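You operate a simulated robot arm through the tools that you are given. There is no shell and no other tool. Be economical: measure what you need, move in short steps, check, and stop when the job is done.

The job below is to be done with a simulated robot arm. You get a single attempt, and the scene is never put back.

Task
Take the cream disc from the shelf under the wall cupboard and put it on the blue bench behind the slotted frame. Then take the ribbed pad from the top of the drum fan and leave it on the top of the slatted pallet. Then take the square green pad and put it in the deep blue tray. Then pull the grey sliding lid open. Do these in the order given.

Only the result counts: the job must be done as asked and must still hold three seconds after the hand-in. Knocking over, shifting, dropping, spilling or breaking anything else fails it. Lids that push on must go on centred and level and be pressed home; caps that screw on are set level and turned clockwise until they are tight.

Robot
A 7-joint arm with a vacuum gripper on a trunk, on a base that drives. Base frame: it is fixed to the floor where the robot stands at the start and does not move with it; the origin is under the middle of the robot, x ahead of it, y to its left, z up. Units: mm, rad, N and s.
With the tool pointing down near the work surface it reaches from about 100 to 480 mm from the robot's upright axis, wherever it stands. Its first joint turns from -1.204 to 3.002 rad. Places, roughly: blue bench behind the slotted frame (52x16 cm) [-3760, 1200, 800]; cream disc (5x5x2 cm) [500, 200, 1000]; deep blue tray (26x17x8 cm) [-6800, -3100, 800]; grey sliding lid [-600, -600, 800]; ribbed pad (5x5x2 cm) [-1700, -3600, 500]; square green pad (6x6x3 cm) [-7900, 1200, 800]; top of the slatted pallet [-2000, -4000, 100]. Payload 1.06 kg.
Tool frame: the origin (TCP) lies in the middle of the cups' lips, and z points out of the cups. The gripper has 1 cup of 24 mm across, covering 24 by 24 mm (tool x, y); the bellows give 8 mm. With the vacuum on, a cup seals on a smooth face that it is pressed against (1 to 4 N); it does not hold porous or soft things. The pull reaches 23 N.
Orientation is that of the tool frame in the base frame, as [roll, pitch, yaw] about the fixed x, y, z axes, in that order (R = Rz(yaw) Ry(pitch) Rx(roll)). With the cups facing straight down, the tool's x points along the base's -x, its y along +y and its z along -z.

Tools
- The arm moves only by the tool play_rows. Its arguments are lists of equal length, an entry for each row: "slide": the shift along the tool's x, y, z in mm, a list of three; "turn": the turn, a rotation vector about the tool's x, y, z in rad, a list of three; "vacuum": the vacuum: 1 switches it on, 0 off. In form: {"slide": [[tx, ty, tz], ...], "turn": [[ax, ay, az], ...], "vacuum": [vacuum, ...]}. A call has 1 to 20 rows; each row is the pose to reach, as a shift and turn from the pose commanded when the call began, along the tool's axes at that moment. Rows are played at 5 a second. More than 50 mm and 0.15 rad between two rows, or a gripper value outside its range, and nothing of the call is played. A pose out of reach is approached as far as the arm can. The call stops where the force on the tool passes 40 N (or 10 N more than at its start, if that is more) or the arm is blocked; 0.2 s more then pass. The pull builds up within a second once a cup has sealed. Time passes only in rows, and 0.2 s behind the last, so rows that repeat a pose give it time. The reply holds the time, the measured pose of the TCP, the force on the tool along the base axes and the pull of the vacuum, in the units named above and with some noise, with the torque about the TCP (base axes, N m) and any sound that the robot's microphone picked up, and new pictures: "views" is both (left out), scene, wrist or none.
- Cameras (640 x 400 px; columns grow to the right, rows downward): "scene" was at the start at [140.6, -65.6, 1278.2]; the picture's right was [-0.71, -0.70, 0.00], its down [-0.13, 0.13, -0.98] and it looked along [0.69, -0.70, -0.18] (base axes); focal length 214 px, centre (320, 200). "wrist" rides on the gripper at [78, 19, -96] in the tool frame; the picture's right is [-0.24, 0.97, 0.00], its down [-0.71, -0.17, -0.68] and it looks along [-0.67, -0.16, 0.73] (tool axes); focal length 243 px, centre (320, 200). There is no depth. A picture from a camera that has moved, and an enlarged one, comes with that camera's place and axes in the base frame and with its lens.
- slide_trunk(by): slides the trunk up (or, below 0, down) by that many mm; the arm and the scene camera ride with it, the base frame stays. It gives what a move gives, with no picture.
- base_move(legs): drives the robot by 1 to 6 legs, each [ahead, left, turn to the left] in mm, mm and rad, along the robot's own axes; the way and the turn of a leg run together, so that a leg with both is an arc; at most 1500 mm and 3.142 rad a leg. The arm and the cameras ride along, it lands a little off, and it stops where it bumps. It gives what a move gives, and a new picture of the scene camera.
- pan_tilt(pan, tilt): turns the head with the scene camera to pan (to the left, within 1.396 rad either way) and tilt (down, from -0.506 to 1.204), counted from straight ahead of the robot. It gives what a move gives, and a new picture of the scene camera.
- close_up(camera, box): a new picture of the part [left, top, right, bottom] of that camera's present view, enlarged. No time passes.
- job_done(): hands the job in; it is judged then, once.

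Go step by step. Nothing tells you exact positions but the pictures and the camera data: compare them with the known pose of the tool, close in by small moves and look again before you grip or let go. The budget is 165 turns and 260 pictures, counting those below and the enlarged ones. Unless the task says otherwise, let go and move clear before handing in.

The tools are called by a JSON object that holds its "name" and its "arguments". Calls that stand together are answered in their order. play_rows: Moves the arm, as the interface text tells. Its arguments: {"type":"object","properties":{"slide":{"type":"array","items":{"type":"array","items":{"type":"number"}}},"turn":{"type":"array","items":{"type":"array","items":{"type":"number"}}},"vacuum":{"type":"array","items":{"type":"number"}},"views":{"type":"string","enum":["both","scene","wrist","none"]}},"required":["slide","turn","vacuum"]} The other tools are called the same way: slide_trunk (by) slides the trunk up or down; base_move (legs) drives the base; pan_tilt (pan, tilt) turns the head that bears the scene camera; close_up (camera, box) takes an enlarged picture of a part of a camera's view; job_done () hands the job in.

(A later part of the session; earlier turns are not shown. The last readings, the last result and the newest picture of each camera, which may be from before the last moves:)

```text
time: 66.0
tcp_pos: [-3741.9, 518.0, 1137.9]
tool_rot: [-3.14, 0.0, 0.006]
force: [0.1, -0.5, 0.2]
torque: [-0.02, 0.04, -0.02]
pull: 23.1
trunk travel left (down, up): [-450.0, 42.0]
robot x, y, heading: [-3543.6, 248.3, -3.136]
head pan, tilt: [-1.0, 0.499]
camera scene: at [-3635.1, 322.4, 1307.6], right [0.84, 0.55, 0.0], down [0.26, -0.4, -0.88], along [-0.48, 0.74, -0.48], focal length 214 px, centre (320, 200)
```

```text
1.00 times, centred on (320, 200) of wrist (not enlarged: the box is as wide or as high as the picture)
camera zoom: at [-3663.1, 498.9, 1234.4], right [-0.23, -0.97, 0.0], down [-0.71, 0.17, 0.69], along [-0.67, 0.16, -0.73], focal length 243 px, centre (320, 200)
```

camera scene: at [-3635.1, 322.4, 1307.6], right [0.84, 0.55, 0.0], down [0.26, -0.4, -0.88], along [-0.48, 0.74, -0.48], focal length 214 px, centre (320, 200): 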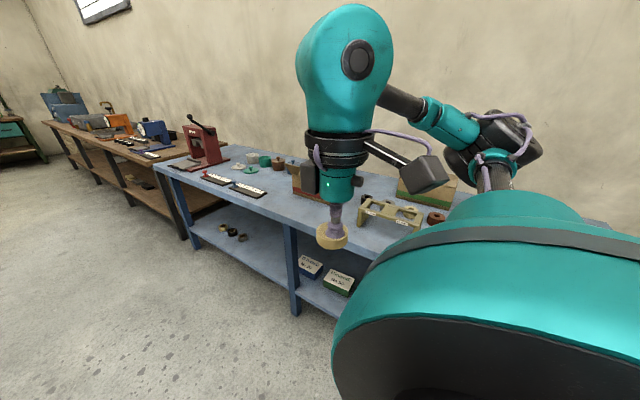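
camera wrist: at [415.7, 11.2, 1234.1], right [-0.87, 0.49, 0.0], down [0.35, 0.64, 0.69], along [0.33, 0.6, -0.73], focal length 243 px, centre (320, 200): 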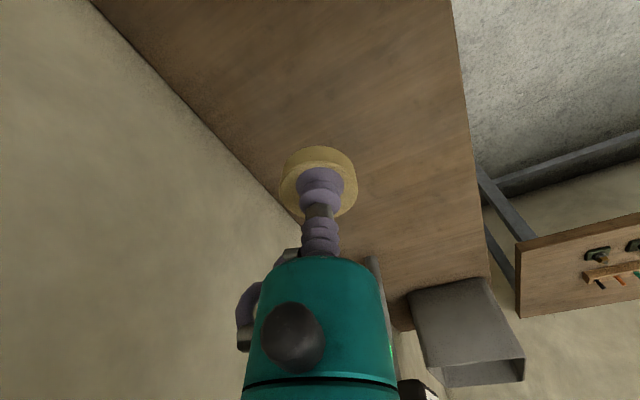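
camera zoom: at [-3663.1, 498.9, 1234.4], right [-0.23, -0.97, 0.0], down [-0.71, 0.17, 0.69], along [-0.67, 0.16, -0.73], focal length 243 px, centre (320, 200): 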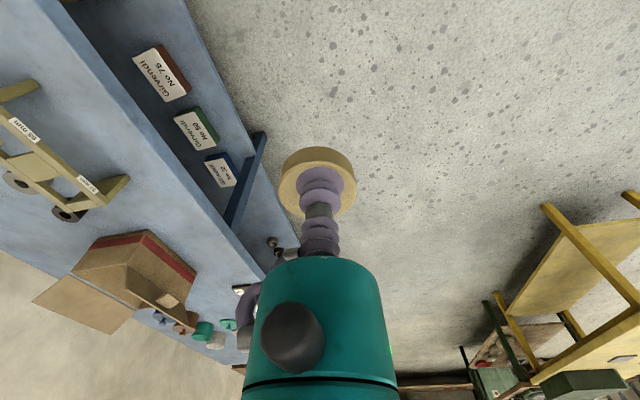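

I look down at the base to learn its footprint relative to the bench.

{"name": "pan_tilt", "arguments": {"pan": -0.9, "tilt": 1.2}}

{"name": "pan_tilt", "arguments": {"pan": 0.0, "tilt": 1.2}}

```text
time: 67.0
tcp_pos: [-3741.4, 516.5, 1138.3]
tool_rot: [3.141, -0.001, 0.007]
force: [-0.5, 0.2, 0.1]
torque: [-0.02, -0.02, -0.04]
pull: 23.0
trunk travel left (down, up): [-450.0, 42.0]
robot x, y, heading: [-3542.8, 245.4, -3.134]
head pan, tilt: [-0.901, 1.201]
camera scene: at [-3620.4, 289.8, 1253.9], right [0.78, 0.63, 0.0], down [0.58, -0.73, -0.36], along [-0.23, 0.28, -0.93], focal length 214 px, centre (320, 200)
```

scene: 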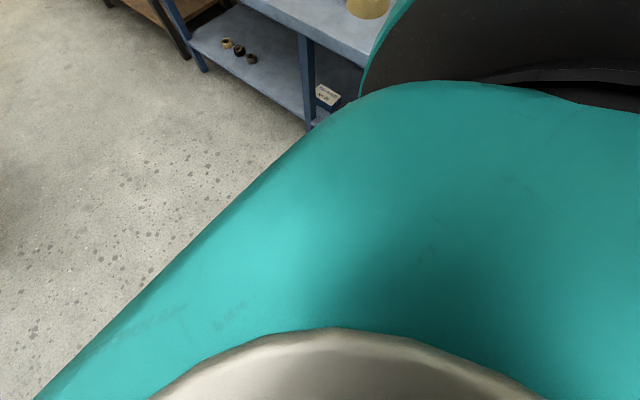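

```text
time: 68.2
tcp_pos: [-3741.0, 517.0, 1139.4]
tool_rot: [-3.141, 0.0, 0.008]
force: [0.2, 0.4, -0.4]
torque: [-0.01, -0.01, -0.01]
pull: 23.5
trunk travel left (down, up): [-450.0, 42.0]
robot x, y, heading: [-3543.1, 245.6, -3.137]
head pan, tilt: [0.0, 1.201]
camera scene: at [-3641.3, 245.8, 1253.9], right [-0.01, 1.0, 0.0], down [0.93, 0.0, -0.36], along [-0.36, 0.0, -0.93], focal length 214 px, centre (320, 200)
```

scene: 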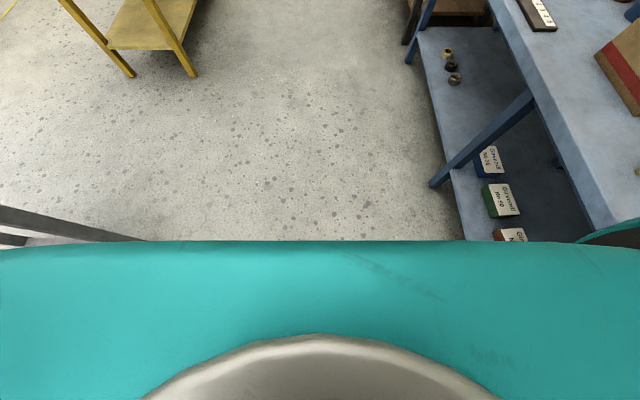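

The torso is high and the bench is open below, with its front edge at y≈845. I strafe toward it by 250 mm and look down at the region behind the frame.

{"name": "base_move", "arguments": {"legs": [[0, -250, 0]]}}

{"name": "pan_tilt", "arguments": {"pan": -1.0, "tilt": 0.6}}

{"name": "close_up", "arguments": {"camera": "wrist", "box": [0, 0, 640, 400]}}

```text
time: 71.0
tcp_pos: [-3742.5, 769.7, 1137.8]
tool_rot: [3.141, 0.0, 0.004]
force: [0.3, -0.3, 0.0]
torque: [0.0, -0.03, -0.05]
pull: 22.8
trunk travel left (down, up): [-450.0, 42.0]
robot x, y, heading: [-3545.1, 496.2, -3.136]
head pan, tilt: [0.0, 1.201]
camera scene: at [-3642.6, 497.2, 1253.9], right [0.0, 1.0, 0.0], down [0.93, 0.0, -0.36], along [-0.36, 0.0, -0.93], focal length 214 px, centre (320, 200)
```

scene: 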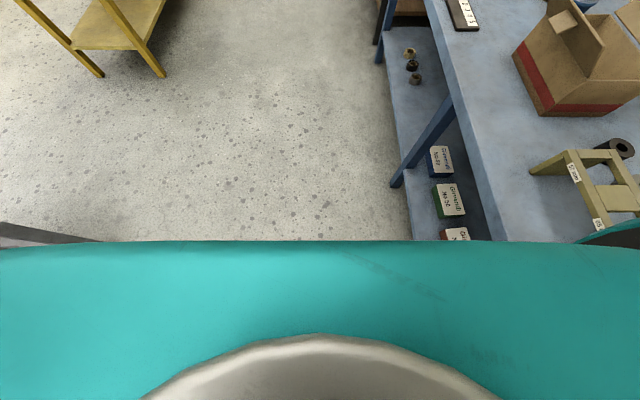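

```text
time: 72.3
tcp_pos: [-3741.5, 768.5, 1139.1]
tool_rot: [3.141, -0.001, 0.005]
force: [-0.6, 0.5, -0.4]
torque: [0.01, -0.03, 0.03]
pull: 22.7
trunk travel left (down, up): [-450.0, 42.0]
robot x, y, heading: [-3544.3, 493.6, -3.139]
head pan, tilt: [-1.0, 0.6]
camera scene: at [-3634.7, 571.3, 1298.4], right [0.84, 0.54, 0.0], down [0.31, -0.47, -0.82], along [-0.45, 0.69, -0.57], focal length 214 px, centre (320, 200)
```

scene: 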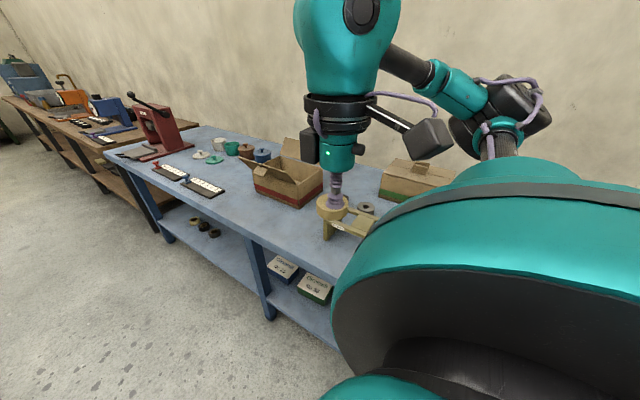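

```text
1.00 times, centred on (320, 200) of wrist (not enlarged: the box is as wide or as high as the picture)
camera zoom: at [-3663.8, 750.1, 1234.4], right [-0.23, -0.97, 0.0], down [-0.71, 0.17, 0.69], along [-0.67, 0.16, -0.73], focal length 243 px, centre (320, 200)
```

zoom: 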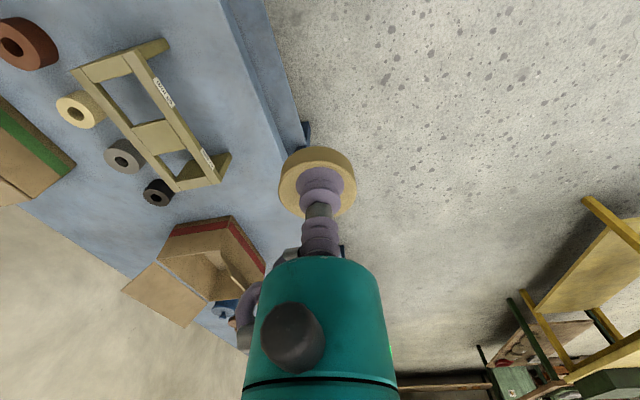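

From the wrist view: frame rear edge at y≈1110, rings along y≈1195 at x −3930…−3637. I strafe closer in short steps.

{"name": "base_move", "arguments": {"legs": [[0, -100, 0], [0, -80, 0]]}}

```text
time: 74.8
tcp_pos: [-3742.8, 948.9, 1138.5]
tool_rot: [-3.141, -0.001, 0.004]
force: [0.2, 0.2, -0.7]
torque: [-0.02, 0.0, 0.01]
pull: 22.9
trunk travel left (down, up): [-450.0, 42.0]
robot x, y, heading: [-3541.8, 676.0, -3.139]
head pan, tilt: [-1.0, 0.6]
camera scene: at [-3635.0, 751.0, 1298.4], right [0.84, 0.54, 0.0], down [0.31, -0.47, -0.82], along [-0.45, 0.69, -0.57], focal length 214 px, centre (320, 200)
```

scene: 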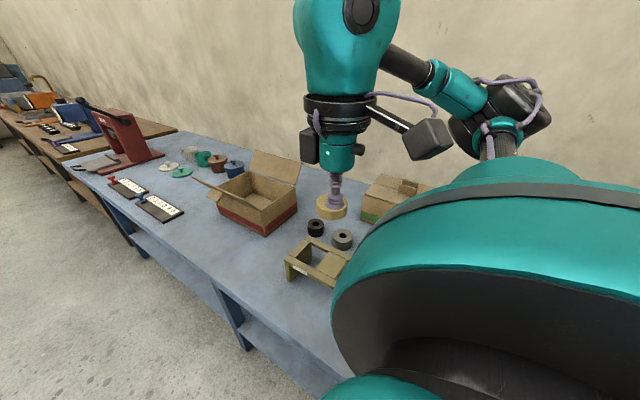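

No bump. I move the tool right and turn it so the wrist camera views the bench behind the frame.

{"name": "play_rows", "arguments": {"slide": [[13, -5, 0], [26, -10, 0], [39, -15, 0], [52, -20, 0], [65, -25, 0], [78, -30, 0], [91, -35, 0], [104, -40, 0], [110, -40, 0]], "turn": [[0, 0, 0.14], [0, 0, 0.28], [0, 0, 0.42], [0, 0, 0.56], [0, 0, 0.7], [0, 0, 0.84], [0, 0, 0.98], [0, 0, 1.12], [0, 0, 1.25]], "vacuum": [1, 1, 1, 1, 1, 1, 1, 1, 1]}}

```text
time: 75.9
tcp_pos: [-3687.7, 969.8, 1139.2]
tool_rot: [3.14, -0.006, -0.571]
force: [-1.1, 1.4, 2.6]
torque: [-0.34, -0.42, -0.09]
pull: 23.0
out of reach, approached as far as the arm can: row 2
trunk travel left (down, up): [-450.0, 42.0]
robot x, y, heading: [-3543.7, 674.1, -3.138]
head pan, tilt: [-1.0, 0.6]
stopped in row 5: the force on the tool passed its limit at 54 N (the readings are from after the stop); the commanded pose is now the measured one
camera scene: at [-3634.9, 750.6, 1298.4], right [0.84, 0.54, 0.0], down [0.31, -0.47, -0.83], along [-0.45, 0.69, -0.56], focal length 214 px, centre (320, 200)
camera wrist: at [-3632.3, 911.5, 1236.5], right [-0.72, -0.69, 0.0], down [-0.51, 0.53, 0.68], along [-0.47, 0.49, -0.73], focal length 243 px, centre (320, 200)
```

scene: 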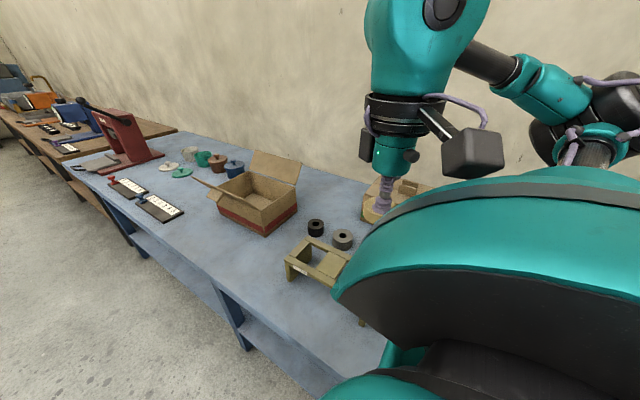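
wrist: 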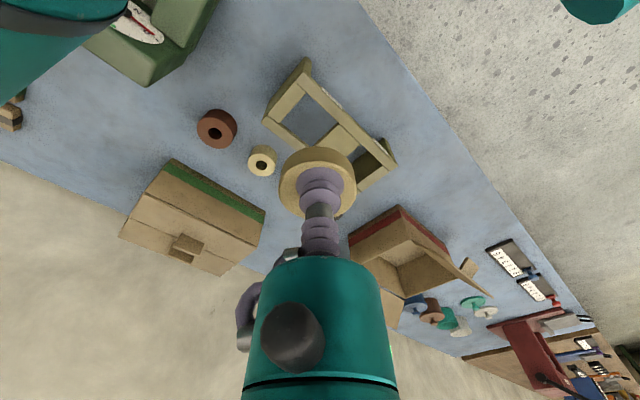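

The wrist bumped the robot's own shoulder while tucked; the disc is still held. I extend outward over the bench, away from the shoulder.

{"name": "play_rows", "arguments": {"slide": [[-22, -34, 0], [-43, -67, 0], [-65, -101, 0]], "turn": [[0, 0, 0], [0, 0, 0], [0, 0, 0]], "vacuum": [1, 1, 1]}}

```text
time: 76.7
tcp_pos: [-3686.9, 1092.6, 1138.0]
tool_rot: [3.14, -0.007, -0.572]
force: [0.0, 0.4, -1.0]
torque: [-0.03, -0.01, -0.01]
pull: 22.8
trunk travel left (down, up): [-450.0, 42.0]
robot x, y, heading: [-3544.4, 672.9, -3.137]
head pan, tilt: [-1.0, 0.6]
camera scene: at [-3634.8, 750.9, 1298.5], right [0.84, 0.54, 0.0], down [0.31, -0.47, -0.82], along [-0.45, 0.69, -0.57], focal length 214 px, centre (320, 200)
camera wrist: at [-3632.1, 1033.6, 1235.4], right [-0.72, -0.69, 0.0], down [-0.51, 0.53, 0.68], along [-0.47, 0.49, -0.73], focal length 243 px, centre (320, 200)
```

scene: 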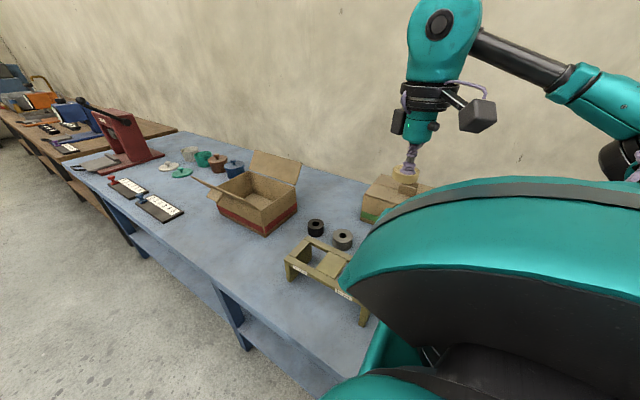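
wrist: 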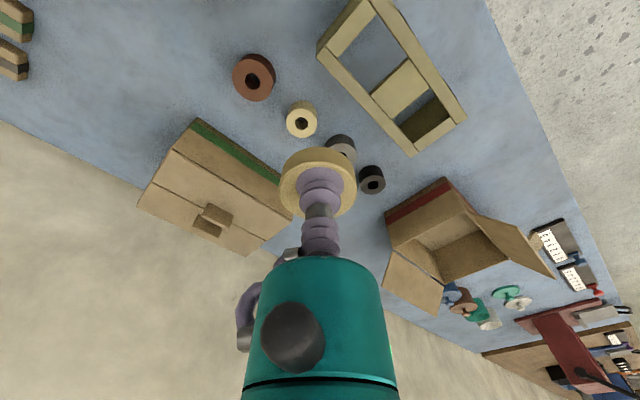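

The space right of the brown ring, around (−3560, 1175), is bare bench behind the frame line. I strafe 40 mm closer to bring it into reach.

{"name": "base_move", "arguments": {"legs": [[0, -40, 0]]}}

{"name": "play_rows", "arguments": {"slide": [[32, -20, 0], [64, -41, 0], [70, -52, 0], [70, -52, 0], [70, -52, 0]], "turn": [[0, 0, -0.14], [0, 0, -0.28], [0, 0, -0.42], [0, 0, -0.56], [0, 0, -0.57]], "vacuum": [1, 1, 1, 1, 1]}}

```text
time: 77.7
tcp_pos: [-3687.6, 1130.9, 1138.8]
tool_rot: [-3.141, -0.007, -0.57]
force: [0.0, -0.1, 0.3]
torque: [-0.01, 0.01, -0.03]
pull: 22.8
trunk travel left (down, up): [-450.0, 42.0]
robot x, y, heading: [-3544.0, 718.5, -3.139]
head pan, tilt: [-1.0, 0.6]
camera scene: at [-3635.1, 790.6, 1298.4], right [0.84, 0.54, 0.0], down [0.31, -0.47, -0.82], along [-0.45, 0.69, -0.57], focal length 214 px, centre (320, 200)
```

scene: 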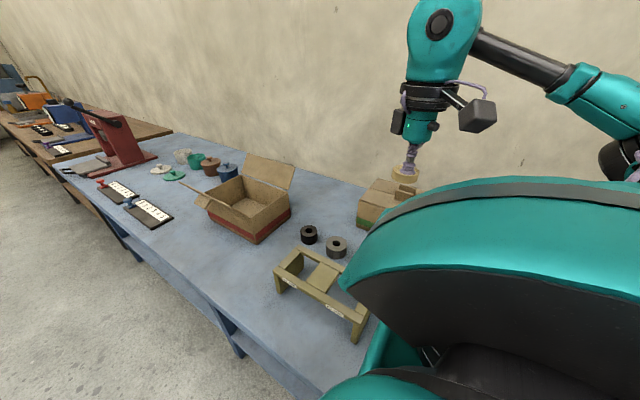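

```text
time: 78.9
tcp_pos: [-3640.4, 1084.0, 1133.7]
tool_rot: [3.136, -0.006, 0.002]
force: [-0.3, 0.1, -0.2]
torque: [0.01, 0.0, -0.02]
pull: 22.4
out of reach, approached as far as the arm can: row 2, 3, 4, 5
trunk travel left (down, up): [-450.0, 42.0]
robot x, y, heading: [-3543.0, 717.6, -3.136]
head pan, tilt: [-1.0, 0.6]
camera scene: at [-3635.1, 790.1, 1298.5], right [0.84, 0.54, 0.0], down [0.31, -0.47, -0.83], along [-0.45, 0.69, -0.56], focal length 214 px, centre (320, 200)
camera wrist: at [-3562.8, 1065.1, 1230.4], right [-0.24, -0.97, 0.0], down [-0.71, 0.17, 0.68], along [-0.66, 0.16, -0.73], focal length 243 px, centre (320, 200)
```

scene: 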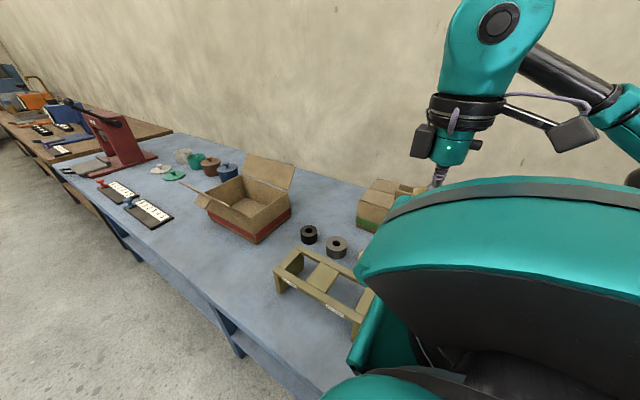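
wrist: 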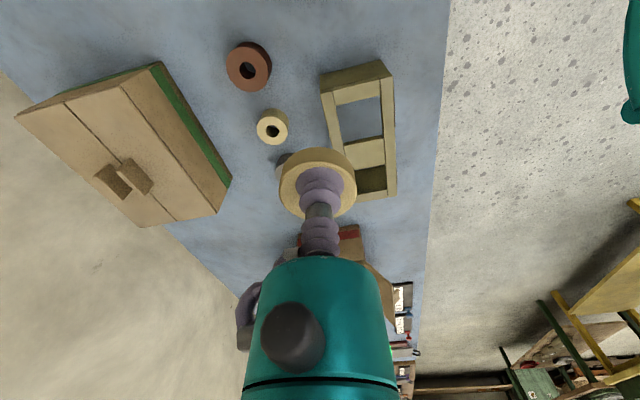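

The arm hits its limit at this bearing. I turn the base right by 0.45 rad so the spot lies more ahead of the shoulder.

{"name": "base_move", "arguments": {"legs": [[0, 0, -0.45]]}}

{"name": "close_up", "arguments": {"camera": "wrist", "box": [0, 0, 640, 400]}}

```text
time: 80.6
tcp_pos: [-3472.6, 1089.6, 1133.1]
tool_rot: [3.138, -0.007, -0.447]
force: [-0.3, 0.1, 0.0]
torque: [0.0, -0.01, -0.01]
pull: 23.3
trunk travel left (down, up): [-450.0, 42.0]
robot x, y, heading: [-3541.1, 711.4, 2.695]
head pan, tilt: [-1.0, 0.6]
camera scene: at [-3594.2, 822.5, 1298.5], right [0.99, 0.13, 0.0], down [0.07, -0.56, -0.83], along [-0.11, 0.82, -0.56], focal length 214 px, centre (320, 200)
```

scene: 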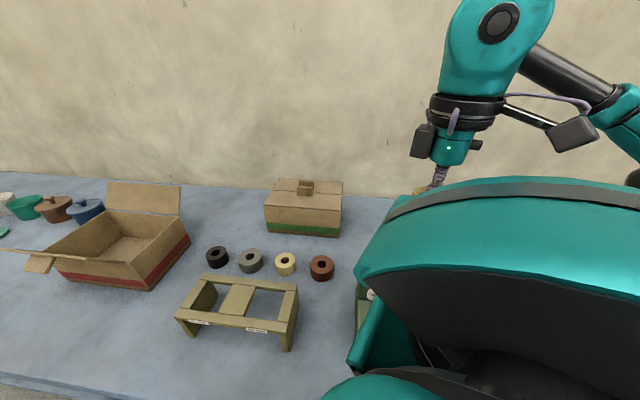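

```text
1.00 times, centred on (320, 200) of wrist (not enlarged: the box is as wide or as high as the picture)
camera zoom: at [-3410.5, 1039.0, 1230.4], right [-0.63, -0.78, 0.0], down [-0.57, 0.46, 0.68], along [-0.53, 0.43, -0.73], focal length 243 px, centre (320, 200)
```

zoom: 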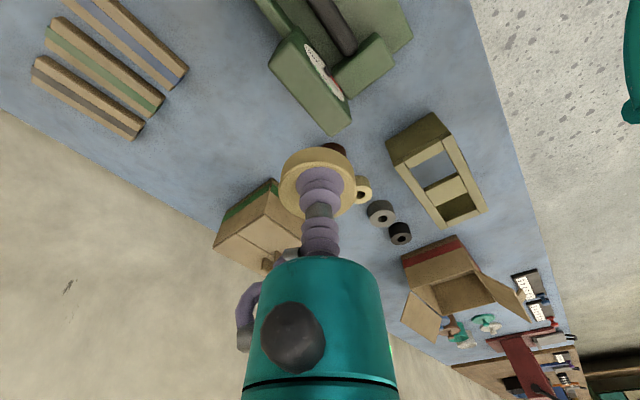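

Both cameras now show the area well: the device corner is at (−3546, 1131), height ≈ 923, brown ring at (−3638, 1190). I move above (−3560, 1182), turning the camera bracket away from the device.

{"name": "play_rows", "arguments": {"slide": [[-20, -8, 0], [-40, -15, 0], [-60, -23, 0], [-80, -31, 0], [-100, -38, 0], [-119, -46, 0], [-119, -46, 0]], "turn": [[0, 0, -0.13], [0, 0, -0.26], [0, 0, -0.39], [0, 0, -0.52], [0, 0, -0.65], [0, 0, -0.75], [0, 0, -0.75]], "vacuum": [1, 1, 1, 1, 1, 1, 1]}}

```text
time: 82.2
tcp_pos: [-3609.3, 1055.1, 1117.2]
tool_rot: [3.135, -0.001, 0.305]
force: [0.1, 0.0, -0.1]
torque: [0.0, -0.02, -0.02]
pull: 23.2
out of reach, approached as far as the arm can: row 1, 2, 3, 4, 5, 6, 7
trunk travel left (down, up): [-450.0, 42.0]
robot x, y, heading: [-3545.8, 712.5, 2.697]
head pan, tilt: [-1.0, 0.6]
camera scene: at [-3595.6, 822.9, 1298.4], right [0.99, 0.13, 0.0], down [0.07, -0.56, -0.82], along [-0.11, 0.82, -0.57], focal length 214 px, centre (320, 200)
camera wrist: at [-3529.4, 1061.5, 1214.1], right [0.07, -1.0, 0.01], down [-0.73, -0.04, 0.68], along [-0.68, -0.05, -0.73], focal length 243 px, centre (320, 200)
```

scene: 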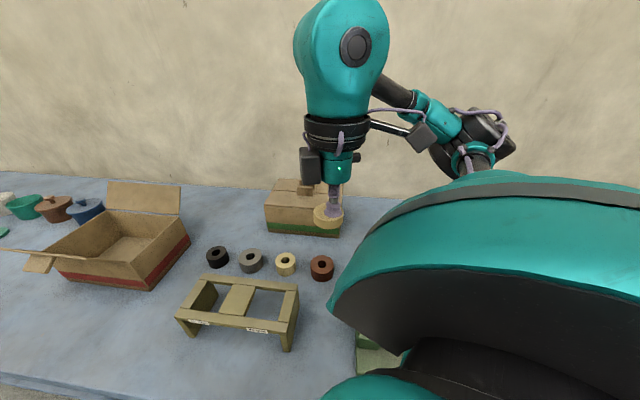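
wrist: 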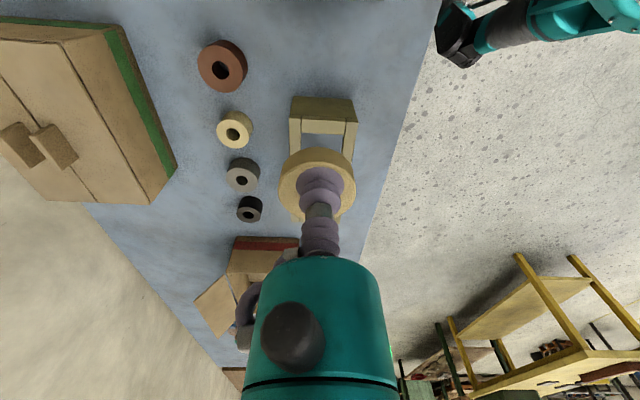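

Wrist yaw is the limit at this bearing. I back the yaw off, raise the tool slightly and turn the base another 0.45 rad right.

{"name": "play_rows", "arguments": {"slide": [[0, 0, -10], [0, 0, -20], [0, 0, -25], [0, 0, -25]], "turn": [[0, 0, 0.13], [0, 0, 0.26], [0, 0, 0.39], [0, 0, 0.5]], "vacuum": [1, 1, 1, 1], "views": "none"}}

{"name": "base_move", "arguments": {"legs": [[0, 0, -0.45]]}}

{"name": "close_up", "arguments": {"camera": "wrist", "box": [0, 0, 640, 400]}}

```text
time: 83.2
tcp_pos: [-3609.5, 1055.5, 1146.0]
tool_rot: [3.137, -0.005, -0.2]
force: [-0.6, -0.8, -0.7]
torque: [0.0, 0.0, 0.04]
pull: 23.2
trunk travel left (down, up): [-450.0, 42.0]
robot x, y, heading: [-3543.8, 715.4, 2.696]
head pan, tilt: [-1.0, 0.6]
```

```text
time: 84.9
tcp_pos: [-3455.6, 1049.2, 1145.9]
tool_rot: [3.137, -0.004, -0.645]
force: [-1.2, -0.2, 0.3]
torque: [0.03, 0.02, 0.01]
pull: 22.7
trunk travel left (down, up): [-450.0, 42.0]
robot x, y, heading: [-3542.9, 716.1, 2.249]
head pan, tilt: [-1.0, 0.6]
camera scene: at [-3542.7, 834.3, 1298.5], right [0.95, -0.32, 0.0], down [-0.18, -0.54, -0.83], along [0.26, 0.78, -0.56], focal length 214 px, centre (320, 200)
```

scene: 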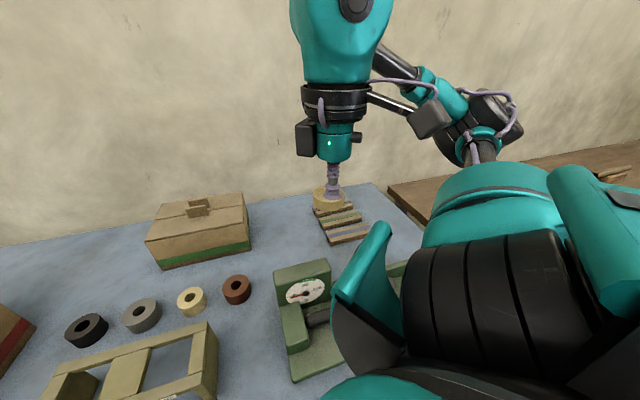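

```text
1.00 times, centred on (320, 200) of wrist (not enlarged: the box is as wide or as high as the picture)
camera zoom: at [-3404.5, 988.2, 1242.3], right [-0.77, -0.63, 0.0], down [-0.46, 0.57, 0.68], along [-0.43, 0.53, -0.73], focal length 243 px, centre (320, 200)
```

zoom: 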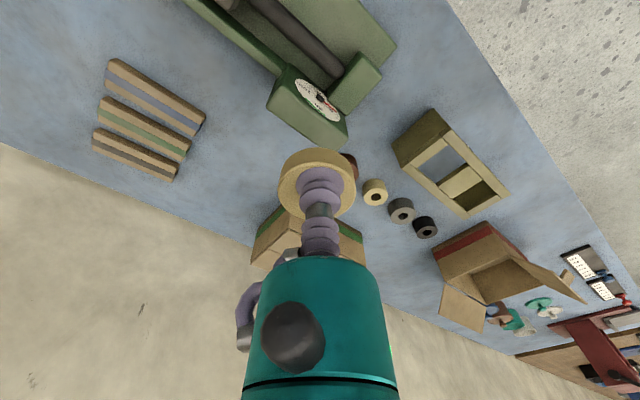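

Now the view is excellent. I move above (−3560, 1188) with yaw near −0.05.

{"name": "play_rows", "arguments": {"slide": [[-28, -8, 0], [-56, -16, 0], [-84, -24, 0], [-112, -32, 0], [-140, -40, 0], [-167, -48, 0], [-167, -48, 0]], "turn": [[0, 0, -0.1], [0, 0, -0.2], [0, 0, -0.3], [0, 0, -0.4], [0, 0, -0.5], [0, 0, -0.6], [0, 0, -0.6]], "vacuum": [1, 1, 1, 1, 1, 1, 1]}}

```text
time: 86.5
tcp_pos: [-3588.1, 1101.8, 1134.9]
tool_rot: [3.133, -0.001, -0.047]
force: [0.5, -0.2, -0.7]
torque: [0.01, 0.0, -0.01]
pull: 22.9
out of reach, approached as far as the arm can: row 4, 5, 6, 7
trunk travel left (down, up): [-450.0, 42.0]
robot x, y, heading: [-3543.6, 715.4, 2.247]
head pan, tilt: [-1.0, 0.6]
camera scene: at [-3542.6, 834.5, 1298.5], right [0.95, -0.32, 0.0], down [-0.18, -0.54, -0.83], along [0.26, 0.78, -0.57], focal length 214 px, centre (320, 200)
camera wrist: at [-3511.5, 1080.0, 1231.5], right [-0.28, -0.96, 0.01], down [-0.7, 0.21, 0.68], along [-0.66, 0.19, -0.73], focal length 243 px, centre (320, 200)
```

scene: 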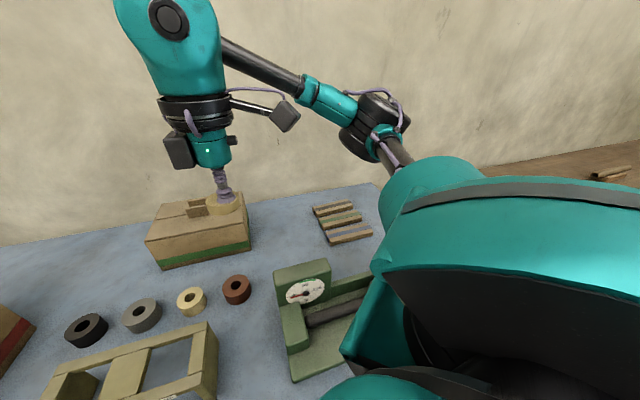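
wrist: 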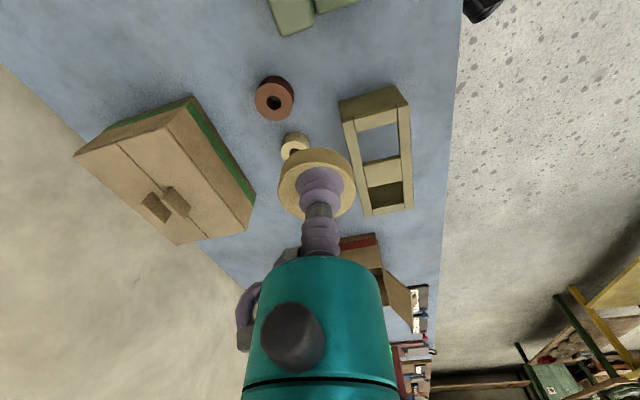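

Positive yaw is limited here; I try the opposite rotation, so the camera bracket passes between frame and device toward the robot.

{"name": "play_rows", "arguments": {"slide": [[0, 0, 0], [0, -10, 0], [0, -20, 0], [0, -30, 0], [0, -40, 0], [0, -40, 0], [0, -40, 0], [0, -40, 0], [0, -40, 0], [0, -40, 0], [0, -40, 0], [0, -40, 0]], "turn": [[0, 0, 0.14], [0, 0, 0.28], [0, 0, 0.42], [0, 0, 0.56], [0, 0, 0.7], [0, 0, 0.84], [0, 0, 0.98], [0, 0, 1.12], [0, 0, 1.26], [0, 0, 1.4], [0, 0, 1.54], [0, 0, 1.65]], "vacuum": [1, 1, 1, 1, 1, 1, 1, 1, 1, 1, 1, 1]}}

```text
time: 89.1
tcp_pos: [-3583.1, 1138.4, 1136.6]
tool_rot: [3.141, -0.005, -1.698]
force: [-0.8, -0.2, -0.8]
torque: [-0.01, 0.03, 0.03]
pull: 22.6
trunk travel left (down, up): [-450.0, 42.0]
robot x, y, heading: [-3546.2, 714.4, 2.25]
head pan, tilt: [-1.0, 0.6]
camera scene: at [-3542.8, 834.4, 1298.5], right [0.95, -0.32, 0.0], down [-0.18, -0.54, -0.83], along [0.26, 0.78, -0.56], focal length 214 px, centre (320, 200)
camera wrist: at [-3611.6, 1064.3, 1231.8], right [-0.93, 0.36, 0.0], down [0.26, 0.68, 0.68], along [0.24, 0.64, -0.73], focal length 243 px, centre (320, 200)
```

scene: 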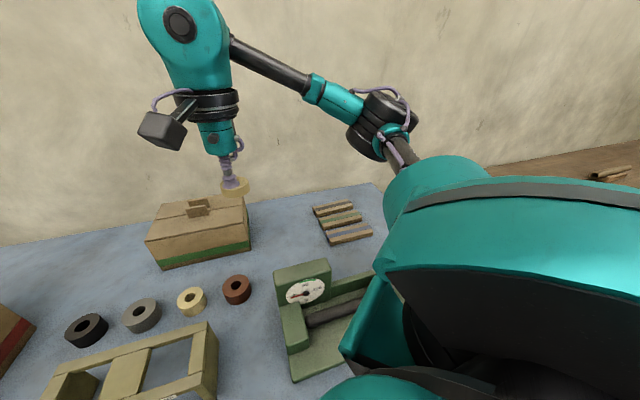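
wrist: 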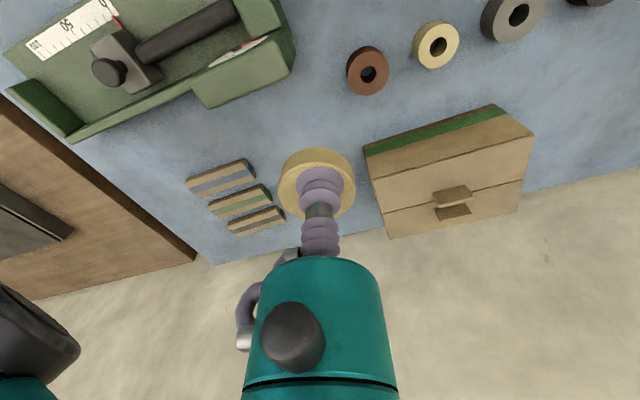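

That works and gives a clear view. I move to (−3558, 1188) and lower to about z 960.

{"name": "play_rows", "arguments": {"slide": [[-27, -9, 0], [-53, -18, 0], [-53, -18, 45], [-53, -18, 90], [-53, -18, 135], [-53, -18, 175]], "turn": [[0, 0, 0], [0, 0, 0], [0, 0, 0], [0, 0, 0], [0, 0, 0], [0, 0, 0]], "vacuum": [1, 1, 1, 1, 1, 1]}}

```text
time: 90.5
tcp_pos: [-3557.4, 1188.1, 960.2]
tool_rot: [3.141, -0.005, -1.697]
force: [-0.3, 0.3, -0.1]
torque: [0.0, -0.01, -0.01]
pull: 22.7
trunk travel left (down, up): [-450.0, 42.0]
robot x, y, heading: [-3546.5, 715.5, 2.246]
head pan, tilt: [-1.0, 0.6]
camera scene: at [-3542.8, 834.5, 1298.4], right [0.95, -0.32, 0.0], down [-0.18, -0.54, -0.82], along [0.26, 0.78, -0.57], focal length 214 px, centre (320, 200)
camera wrist: at [-3586.0, 1112.7, 1055.4], right [-0.94, 0.35, 0.0], down [0.26, 0.68, 0.68], along [0.24, 0.64, -0.73], focal length 243 px, centre (320, 200)
```

scene: 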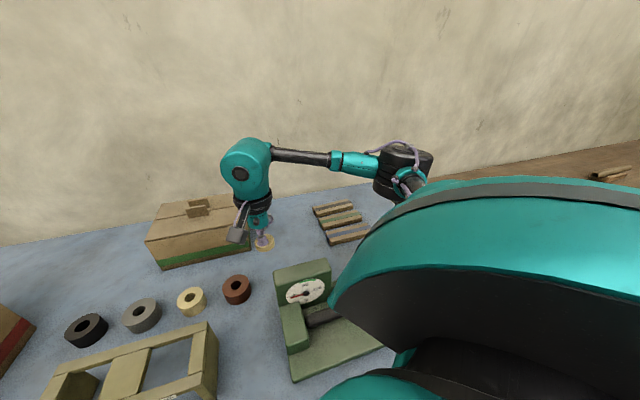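
wrist: 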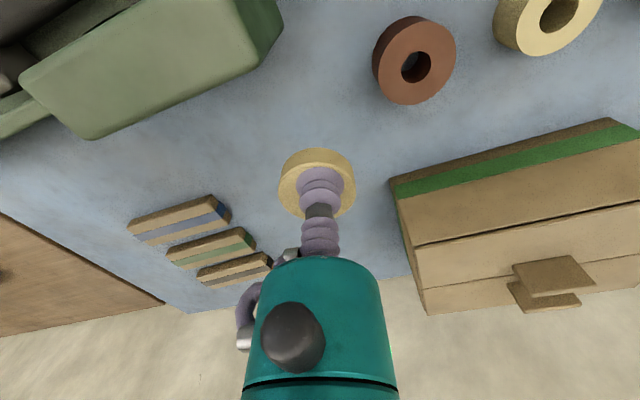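

Clearances look good. I lower further toward the bench.

{"name": "play_rows", "arguments": {"slide": [[0, 0, 40], [0, 0, 80], [0, 0, 105]], "turn": [[0, 0, 0], [0, 0, 0], [0, 0, 0]], "vacuum": [1, 1, 1], "views": "wrist"}}

{"name": "close_up", "arguments": {"camera": "scene", "box": [200, 200, 360, 300]}}

```text
time: 91.3
tcp_pos: [-3559.8, 1185.6, 854.3]
tool_rot: [-3.141, -0.004, -1.697]
force: [0.0, -0.4, -0.8]
torque: [-0.03, 0.0, 0.0]
pull: 22.9
trunk travel left (down, up): [-450.0, 42.0]
robot x, y, heading: [-3543.2, 717.8, 2.244]
head pan, tilt: [-1.0, 0.6]
camera wrist: at [-3587.3, 1110.4, 951.3], right [-0.93, 0.35, 0.0], down [0.26, 0.69, 0.68], along [0.24, 0.64, -0.73], focal length 243 px, centre (320, 200)
```

wrist: 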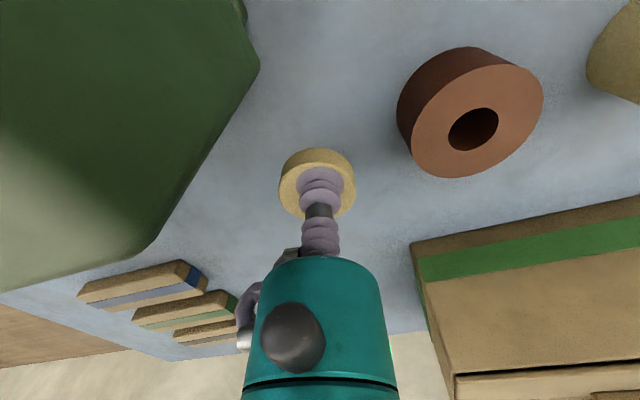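

```text
4.00 times, centred on (280, 250) of scene
camera zoom: at [-3542.8, 834.5, 1298.5], right [0.95, -0.32, 0.0], down [-0.18, -0.54, -0.83], along [0.26, 0.78, -0.56], focal length 858 px, centre (480, 0)
```

zoom: 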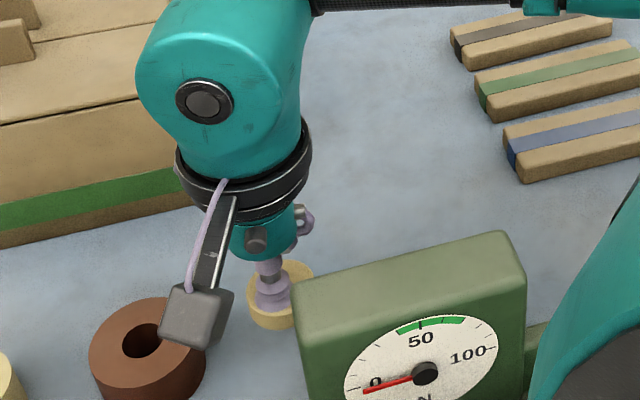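

{"name": "play_rows", "arguments": {"slide": [[0, 0, 14], [0, 0, 26], [0, 0, 29]], "turn": [[0, 0, 0], [0, 0, 0], [0, 0, 0]], "vacuum": [1, 1, 1], "views": "none"}}

{"name": "close_up", "arguments": {"camera": "scene", "box": [200, 200, 360, 300]}}

```text
time: 92.1
tcp_pos: [-3558.5, 1186.8, 826.9]
tool_rot: [-3.142, -0.005, -1.697]
force: [0.7, -0.9, -0.6]
torque: [-0.02, 0.01, 0.02]
pull: 22.5
trunk travel left (down, up): [-450.0, 42.0]
robot x, y, heading: [-3543.8, 713.8, 2.253]
head pan, tilt: [-1.0, 0.6]
```

```text
4.00 times, centred on (280, 250) of scene
camera zoom: at [-3542.8, 834.4, 1298.5], right [0.95, -0.32, 0.0], down [-0.18, -0.54, -0.83], along [0.26, 0.78, -0.56], focal length 858 px, centre (480, 0)
```

zoom: 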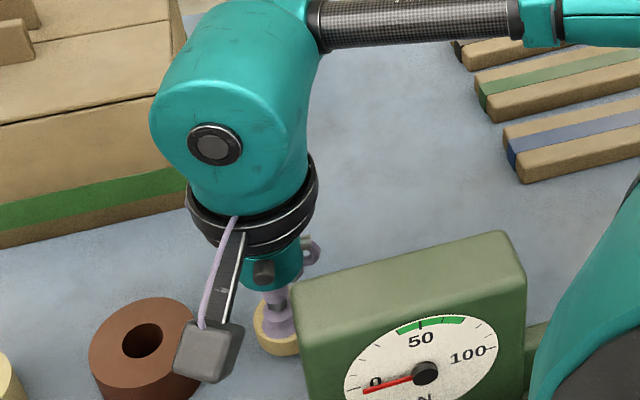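

Not yet in contact. I go down in 2 mm steps.

{"name": "play_rows", "arguments": {"slide": [[0, 0, 2], [0, 0, 4], [0, 0, 6]], "turn": [[0, 0, 0], [0, 0, 0], [0, 0, 0]], "vacuum": [1, 1, 1], "views": "wrist"}}

```text
time: 92.9
tcp_pos: [-3559.0, 1187.8, 819.7]
tool_rot: [-3.141, -0.006, -1.697]
force: [0.4, 0.4, 0.0]
torque: [0.03, 0.0, 0.0]
pull: 23.0
trunk travel left (down, up): [-450.0, 42.0]
robot x, y, heading: [-3546.1, 714.0, 2.252]
head pan, tilt: [-1.0, 0.6]
camera wrist: at [-3586.5, 1112.7, 916.8], right [-0.93, 0.35, 0.0], down [0.26, 0.69, 0.68], along [0.24, 0.64, -0.73], focal length 243 px, centre (320, 200)
```

wrist: 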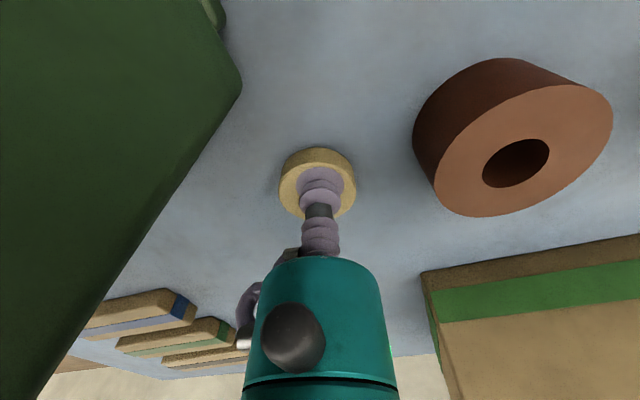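

{"name": "play_rows", "arguments": {"slide": [[0, 0, 2], [0, 0, 3], [0, 0, 4], [0, 0, 4]], "turn": [[0, 0, 0], [0, 0, 0], [0, 0, 0], [0, 0, 0]], "vacuum": [1, 1, 1, 1], "views": "none"}}

```text
time: 93.9
tcp_pos: [-3557.6, 1187.2, 816.0]
tool_rot: [3.141, -0.007, -1.697]
force: [-0.3, 0.1, -0.8]
torque: [0.01, 0.03, 0.02]
pull: 22.7
trunk travel left (down, up): [-450.0, 42.0]
robot x, y, heading: [-3547.6, 713.9, 2.25]
head pan, tilt: [-1.0, 0.6]
```

{"name": "play_rows", "arguments": {"slide": [[0, 0, 2], [0, 0, 4], [0, 0, 5], [0, 0, 5]], "turn": [[0, 0, 0], [0, 0, 0], [0, 0, 0], [0, 0, 0]], "vacuum": [1, 1, 1, 1], "views": "none"}}

{"name": "close_up", "arguments": {"camera": "wrist", "box": [240, 110, 400, 210]}}

```text
time: 94.9
tcp_pos: [-3557.9, 1186.4, 813.2]
tool_rot: [3.139, -0.004, -1.697]
force: [1.6, -0.3, 17.1]
torque: [0.07, -0.07, 0.01]
pull: 22.7
trunk travel left (down, up): [-450.0, 42.0]
robot x, y, heading: [-3545.2, 713.7, 2.25]
head pan, tilt: [-1.0, 0.6]
```

```text
4.00 times, centred on (320, 160) of wrist
camera zoom: at [-3586.8, 1111.7, 908.6], right [-0.93, 0.36, 0.0], down [0.26, 0.68, 0.68], along [0.24, 0.64, -0.73], focal length 970 px, centre (320, 360)
```

zoom: 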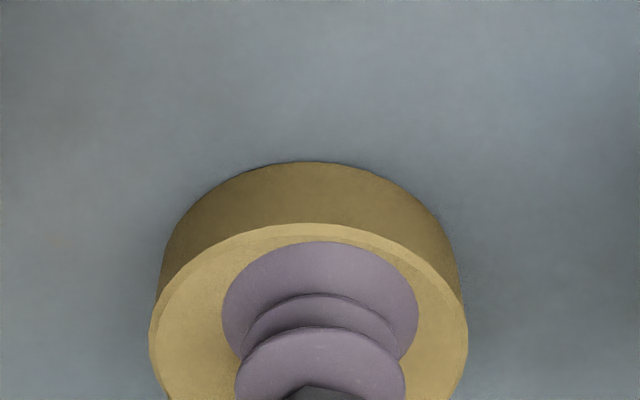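

Contact is made. I ease off, release the vacuum, wait and lift away.

{"name": "play_rows", "arguments": {"slide": [[0, 0, -2], [0, 0, -2], [0, 0, -2], [0, 0, -2], [0, 0, -2], [0, 0, -2], [0, 0, -5], [0, 0, -15], [0, 0, -40]], "turn": [[0, 0, 0], [0, 0, 0], [0, 0, 0], [0, 0, 0], [0, 0, 0], [0, 0, 0], [0, 0, 0], [0, 0, 0], [0, 0, 0]], "vacuum": [1, 0, 0, 0, 0, 0, 0, 0, 0], "views": "wrist"}}

```text
time: 96.9
tcp_pos: [-3558.8, 1187.8, 852.3]
tool_rot: [3.14, -0.007, -1.696]
force: [0.0, -0.5, -0.4]
torque: [0.03, 0.05, 0.0]
pull: 0.1
trunk travel left (down, up): [-450.0, 42.0]
robot x, y, heading: [-3543.6, 715.7, 2.25]
head pan, tilt: [-1.0, 0.6]
camera wrist: at [-3586.8, 1112.4, 947.7], right [-0.93, 0.36, 0.0], down [0.26, 0.69, 0.68], along [0.24, 0.64, -0.73], focal length 243 px, centre (320, 200)
```

wrist: 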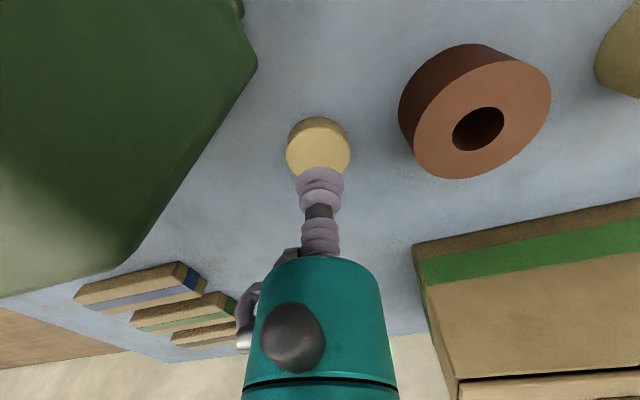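

The disc rests on the bench, free of the cup. I lift, rotate back to the neutral yaw, then retract to the travel pose.

{"name": "play_rows", "arguments": {"slide": [[0, 0, -45], [0, 0, -90], [0, 0, -135], [0, 0, -180], [0, 0, -225], [0, 0, -265], [0, 0, -285], [0, -20, -285], [0, -40, -285], [0, -60, -285], [0, -80, -285], [10, -100, -285], [40, -120, -285], [80, -122, -285], [110, -122, -285], [136, -122, -285]], "turn": [[0, 0, 0], [0, 0, 0], [0, 0, 0], [0, 0, 0], [0, 0, 0], [0, 0, -0.1], [0, 0, -0.23], [0, 0, -0.36], [0, 0, -0.49], [0, 0, -0.62], [0, 0, -0.74], [0, 0, -0.8], [0, 0, -0.8], [0, 0, -0.8], [0, 0, -0.8], [0, 0, -0.8]], "vacuum": [0, 0, 0, 0, 0, 0, 0, 0, 0, 0, 0, 0, 0, 0, 0, 0], "views": "scene"}}

```text
time: 100.3
tcp_pos: [-3452.5, 1039.0, 1139.1]
tool_rot: [3.138, -0.006, -0.896]
force: [0.0, 0.1, 0.3]
torque: [-0.01, -0.02, 0.01]
pull: 0.1
out of reach, approached as far as the arm can: row 13, 14
trunk travel left (down, up): [-450.0, 42.0]
robot x, y, heading: [-3542.5, 716.3, 2.245]
head pan, tilt: [-1.0, 0.6]
camera scene: at [-3542.9, 834.2, 1298.5], right [0.95, -0.32, 0.0], down [-0.18, -0.54, -0.83], along [0.26, 0.78, -0.56], focal length 214 px, centre (320, 200)
```

scene: 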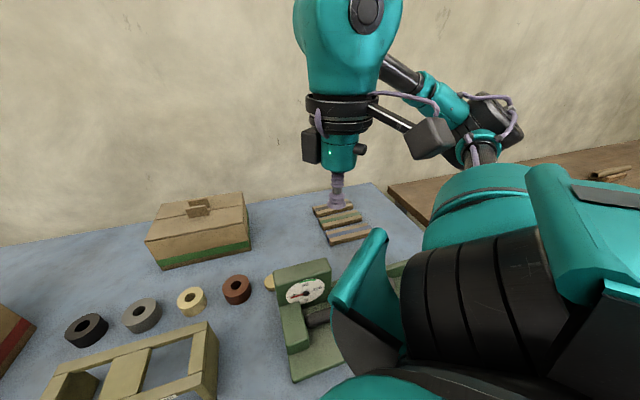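

Disc is in place. I back away from the bench and look toward −y for the route to the fan.

{"name": "base_move", "arguments": {"legs": [[-600, 0, 0], [0, 0, 1.2], [0, 0, 1.26]]}}

{"name": "pan_tilt", "arguments": {"pan": 0.0, "tilt": 0.25}}

{"name": "pan_tilt", "arguments": {"pan": 1.0, "tilt": 0.25}}

```text
time: 109.8
tcp_pos: [-3437.3, 51.7, 1139.5]
tool_rot: [3.139, -0.005, 1.544]
force: [0.5, 0.3, 0.4]
torque: [0.01, 0.01, 0.02]
pull: 0.0
trunk travel left (down, up): [-450.0, 42.0]
robot x, y, heading: [-3162.5, 243.5, -1.594]
head pan, tilt: [-1.0, 0.6]
camera scene: at [-3234.6, 151.6, 1298.5], right [-0.52, 0.85, 0.0], down [0.48, 0.3, -0.83], along [-0.7, -0.43, -0.56], focal length 214 px, centre (320, 200)
```

scene: 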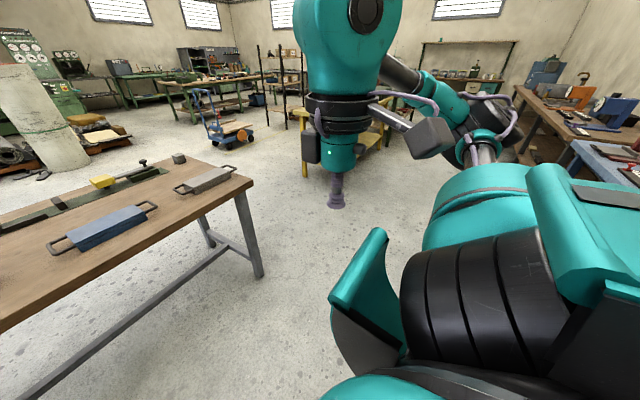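

```text
time: 111.1
tcp_pos: [-3438.5, 51.3, 1139.8]
tool_rot: [3.138, -0.006, 1.544]
force: [0.5, -0.3, -0.1]
torque: [0.03, 0.01, 0.03]
pull: 0.1
trunk travel left (down, up): [-450.0, 42.0]
robot x, y, heading: [-3160.9, 240.3, -1.591]
head pan, tilt: [0.0, 0.25]
camera scene: at [-3161.2, 104.5, 1330.7], right [-1.0, 0.02, 0.0], down [0.01, 0.25, -0.97], along [-0.02, -0.97, -0.25], focal length 214 px, centre (320, 200)
```

scene: 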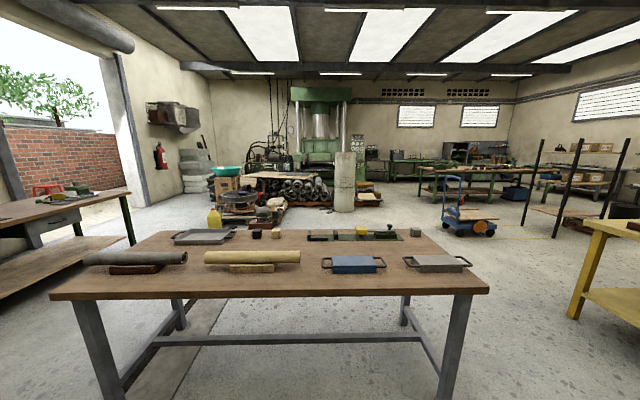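

```text
time: 112.4
tcp_pos: [-3438.1, 50.3, 1138.3]
tool_rot: [3.137, -0.006, 1.545]
force: [0.1, -0.5, 0.3]
torque: [-0.03, -0.02, 0.02]
pull: 0.1
trunk travel left (down, up): [-450.0, 42.0]
robot x, y, heading: [-3161.3, 239.0, -1.592]
head pan, tilt: [1.0, 0.25]
camera scene: at [-3081.7, 145.8, 1330.7], right [-0.56, -0.83, 0.0], down [-0.2, 0.14, -0.97], along [0.8, -0.54, -0.25], focal length 214 px, centre (320, 200)
```

scene: 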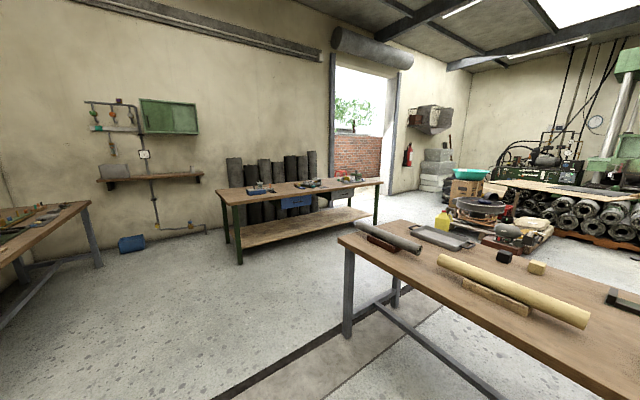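

The table occupies x −3813…−2204, y −584…−1170 and another bench lies at x > −1111, so an aisle runs at x≈−1640. I strafe there and drive down it.

{"name": "base_move", "arguments": {"legs": [[0, 1500, 0.02], [1200, 0, 0], [1000, 0, 0]]}}

{"name": "pan_tilt", "arguments": {"pan": 0.0, "tilt": 0.4}}

```text
time: 136.3
tcp_pos: [-1953.9, -2180.9, 1138.3]
tool_rot: [3.137, -0.005, 1.546]
force: [0.1, 0.8, -0.2]
torque: [-0.01, -0.01, -0.02]
pull: 0.1
trunk travel left (down, up): [-450.0, 42.0]
robot x, y, heading: [-1673.0, -1987.7, -1.592]
head pan, tilt: [1.0, 0.25]
camera scene: at [-1597.2, -2086.2, 1330.7], right [-0.56, -0.83, 0.0], down [-0.21, 0.14, -0.97], along [0.8, -0.54, -0.25], focal length 214 px, centre (320, 200)
```

scene: 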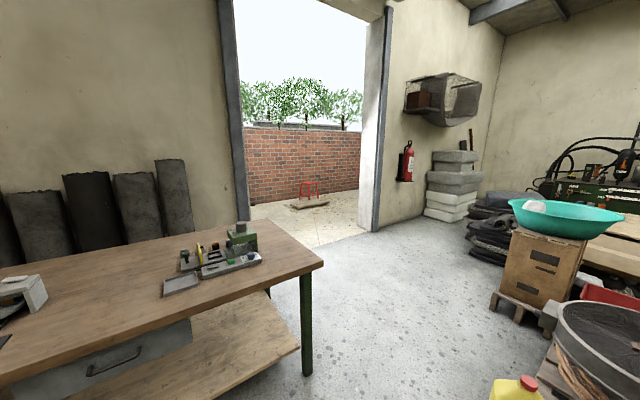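

```text
time: 137.6
tcp_pos: [-1953.6, -2180.6, 1138.9]
tool_rot: [3.139, -0.005, 1.545]
force: [0.1, 0.5, -0.6]
torque: [0.02, 0.0, -0.03]
pull: 0.1
trunk travel left (down, up): [-450.0, 42.0]
robot x, y, heading: [-1673.8, -1987.1, -1.587]
head pan, tilt: [0.0, 0.4]
camera scene: at [-1676.6, -2126.5, 1316.7], right [-1.0, 0.02, 0.0], down [0.01, 0.39, -0.92], along [-0.02, -0.92, -0.39], focal length 214 px, centre (320, 200)
```

scene: 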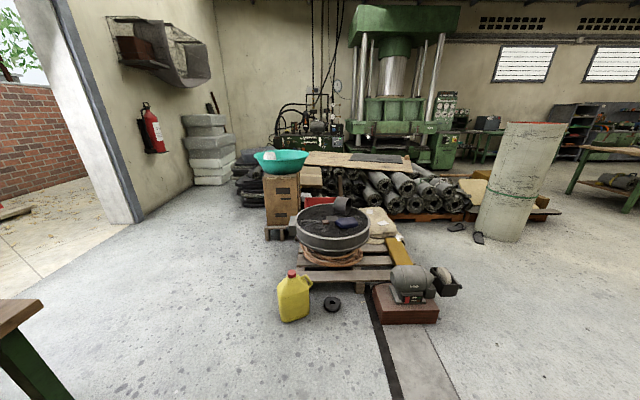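

I see the drum fan on a slatted pallet ahead. I zoom in.

{"name": "close_up", "arguments": {"camera": "scene", "box": [260, 180, 470, 330]}}

```text
2.67 times, centred on (365, 255) of scene
camera zoom: at [-1676.6, -2126.5, 1316.7], right [-1.0, 0.02, 0.0], down [0.01, 0.39, -0.92], along [-0.02, -0.92, -0.39], focal length 572 px, centre (200, 53)
```

zoom: 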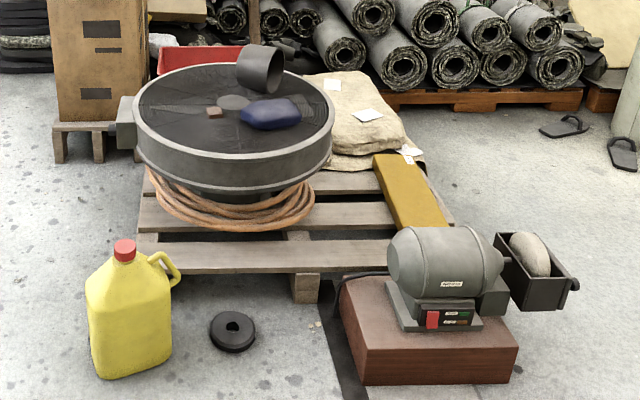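

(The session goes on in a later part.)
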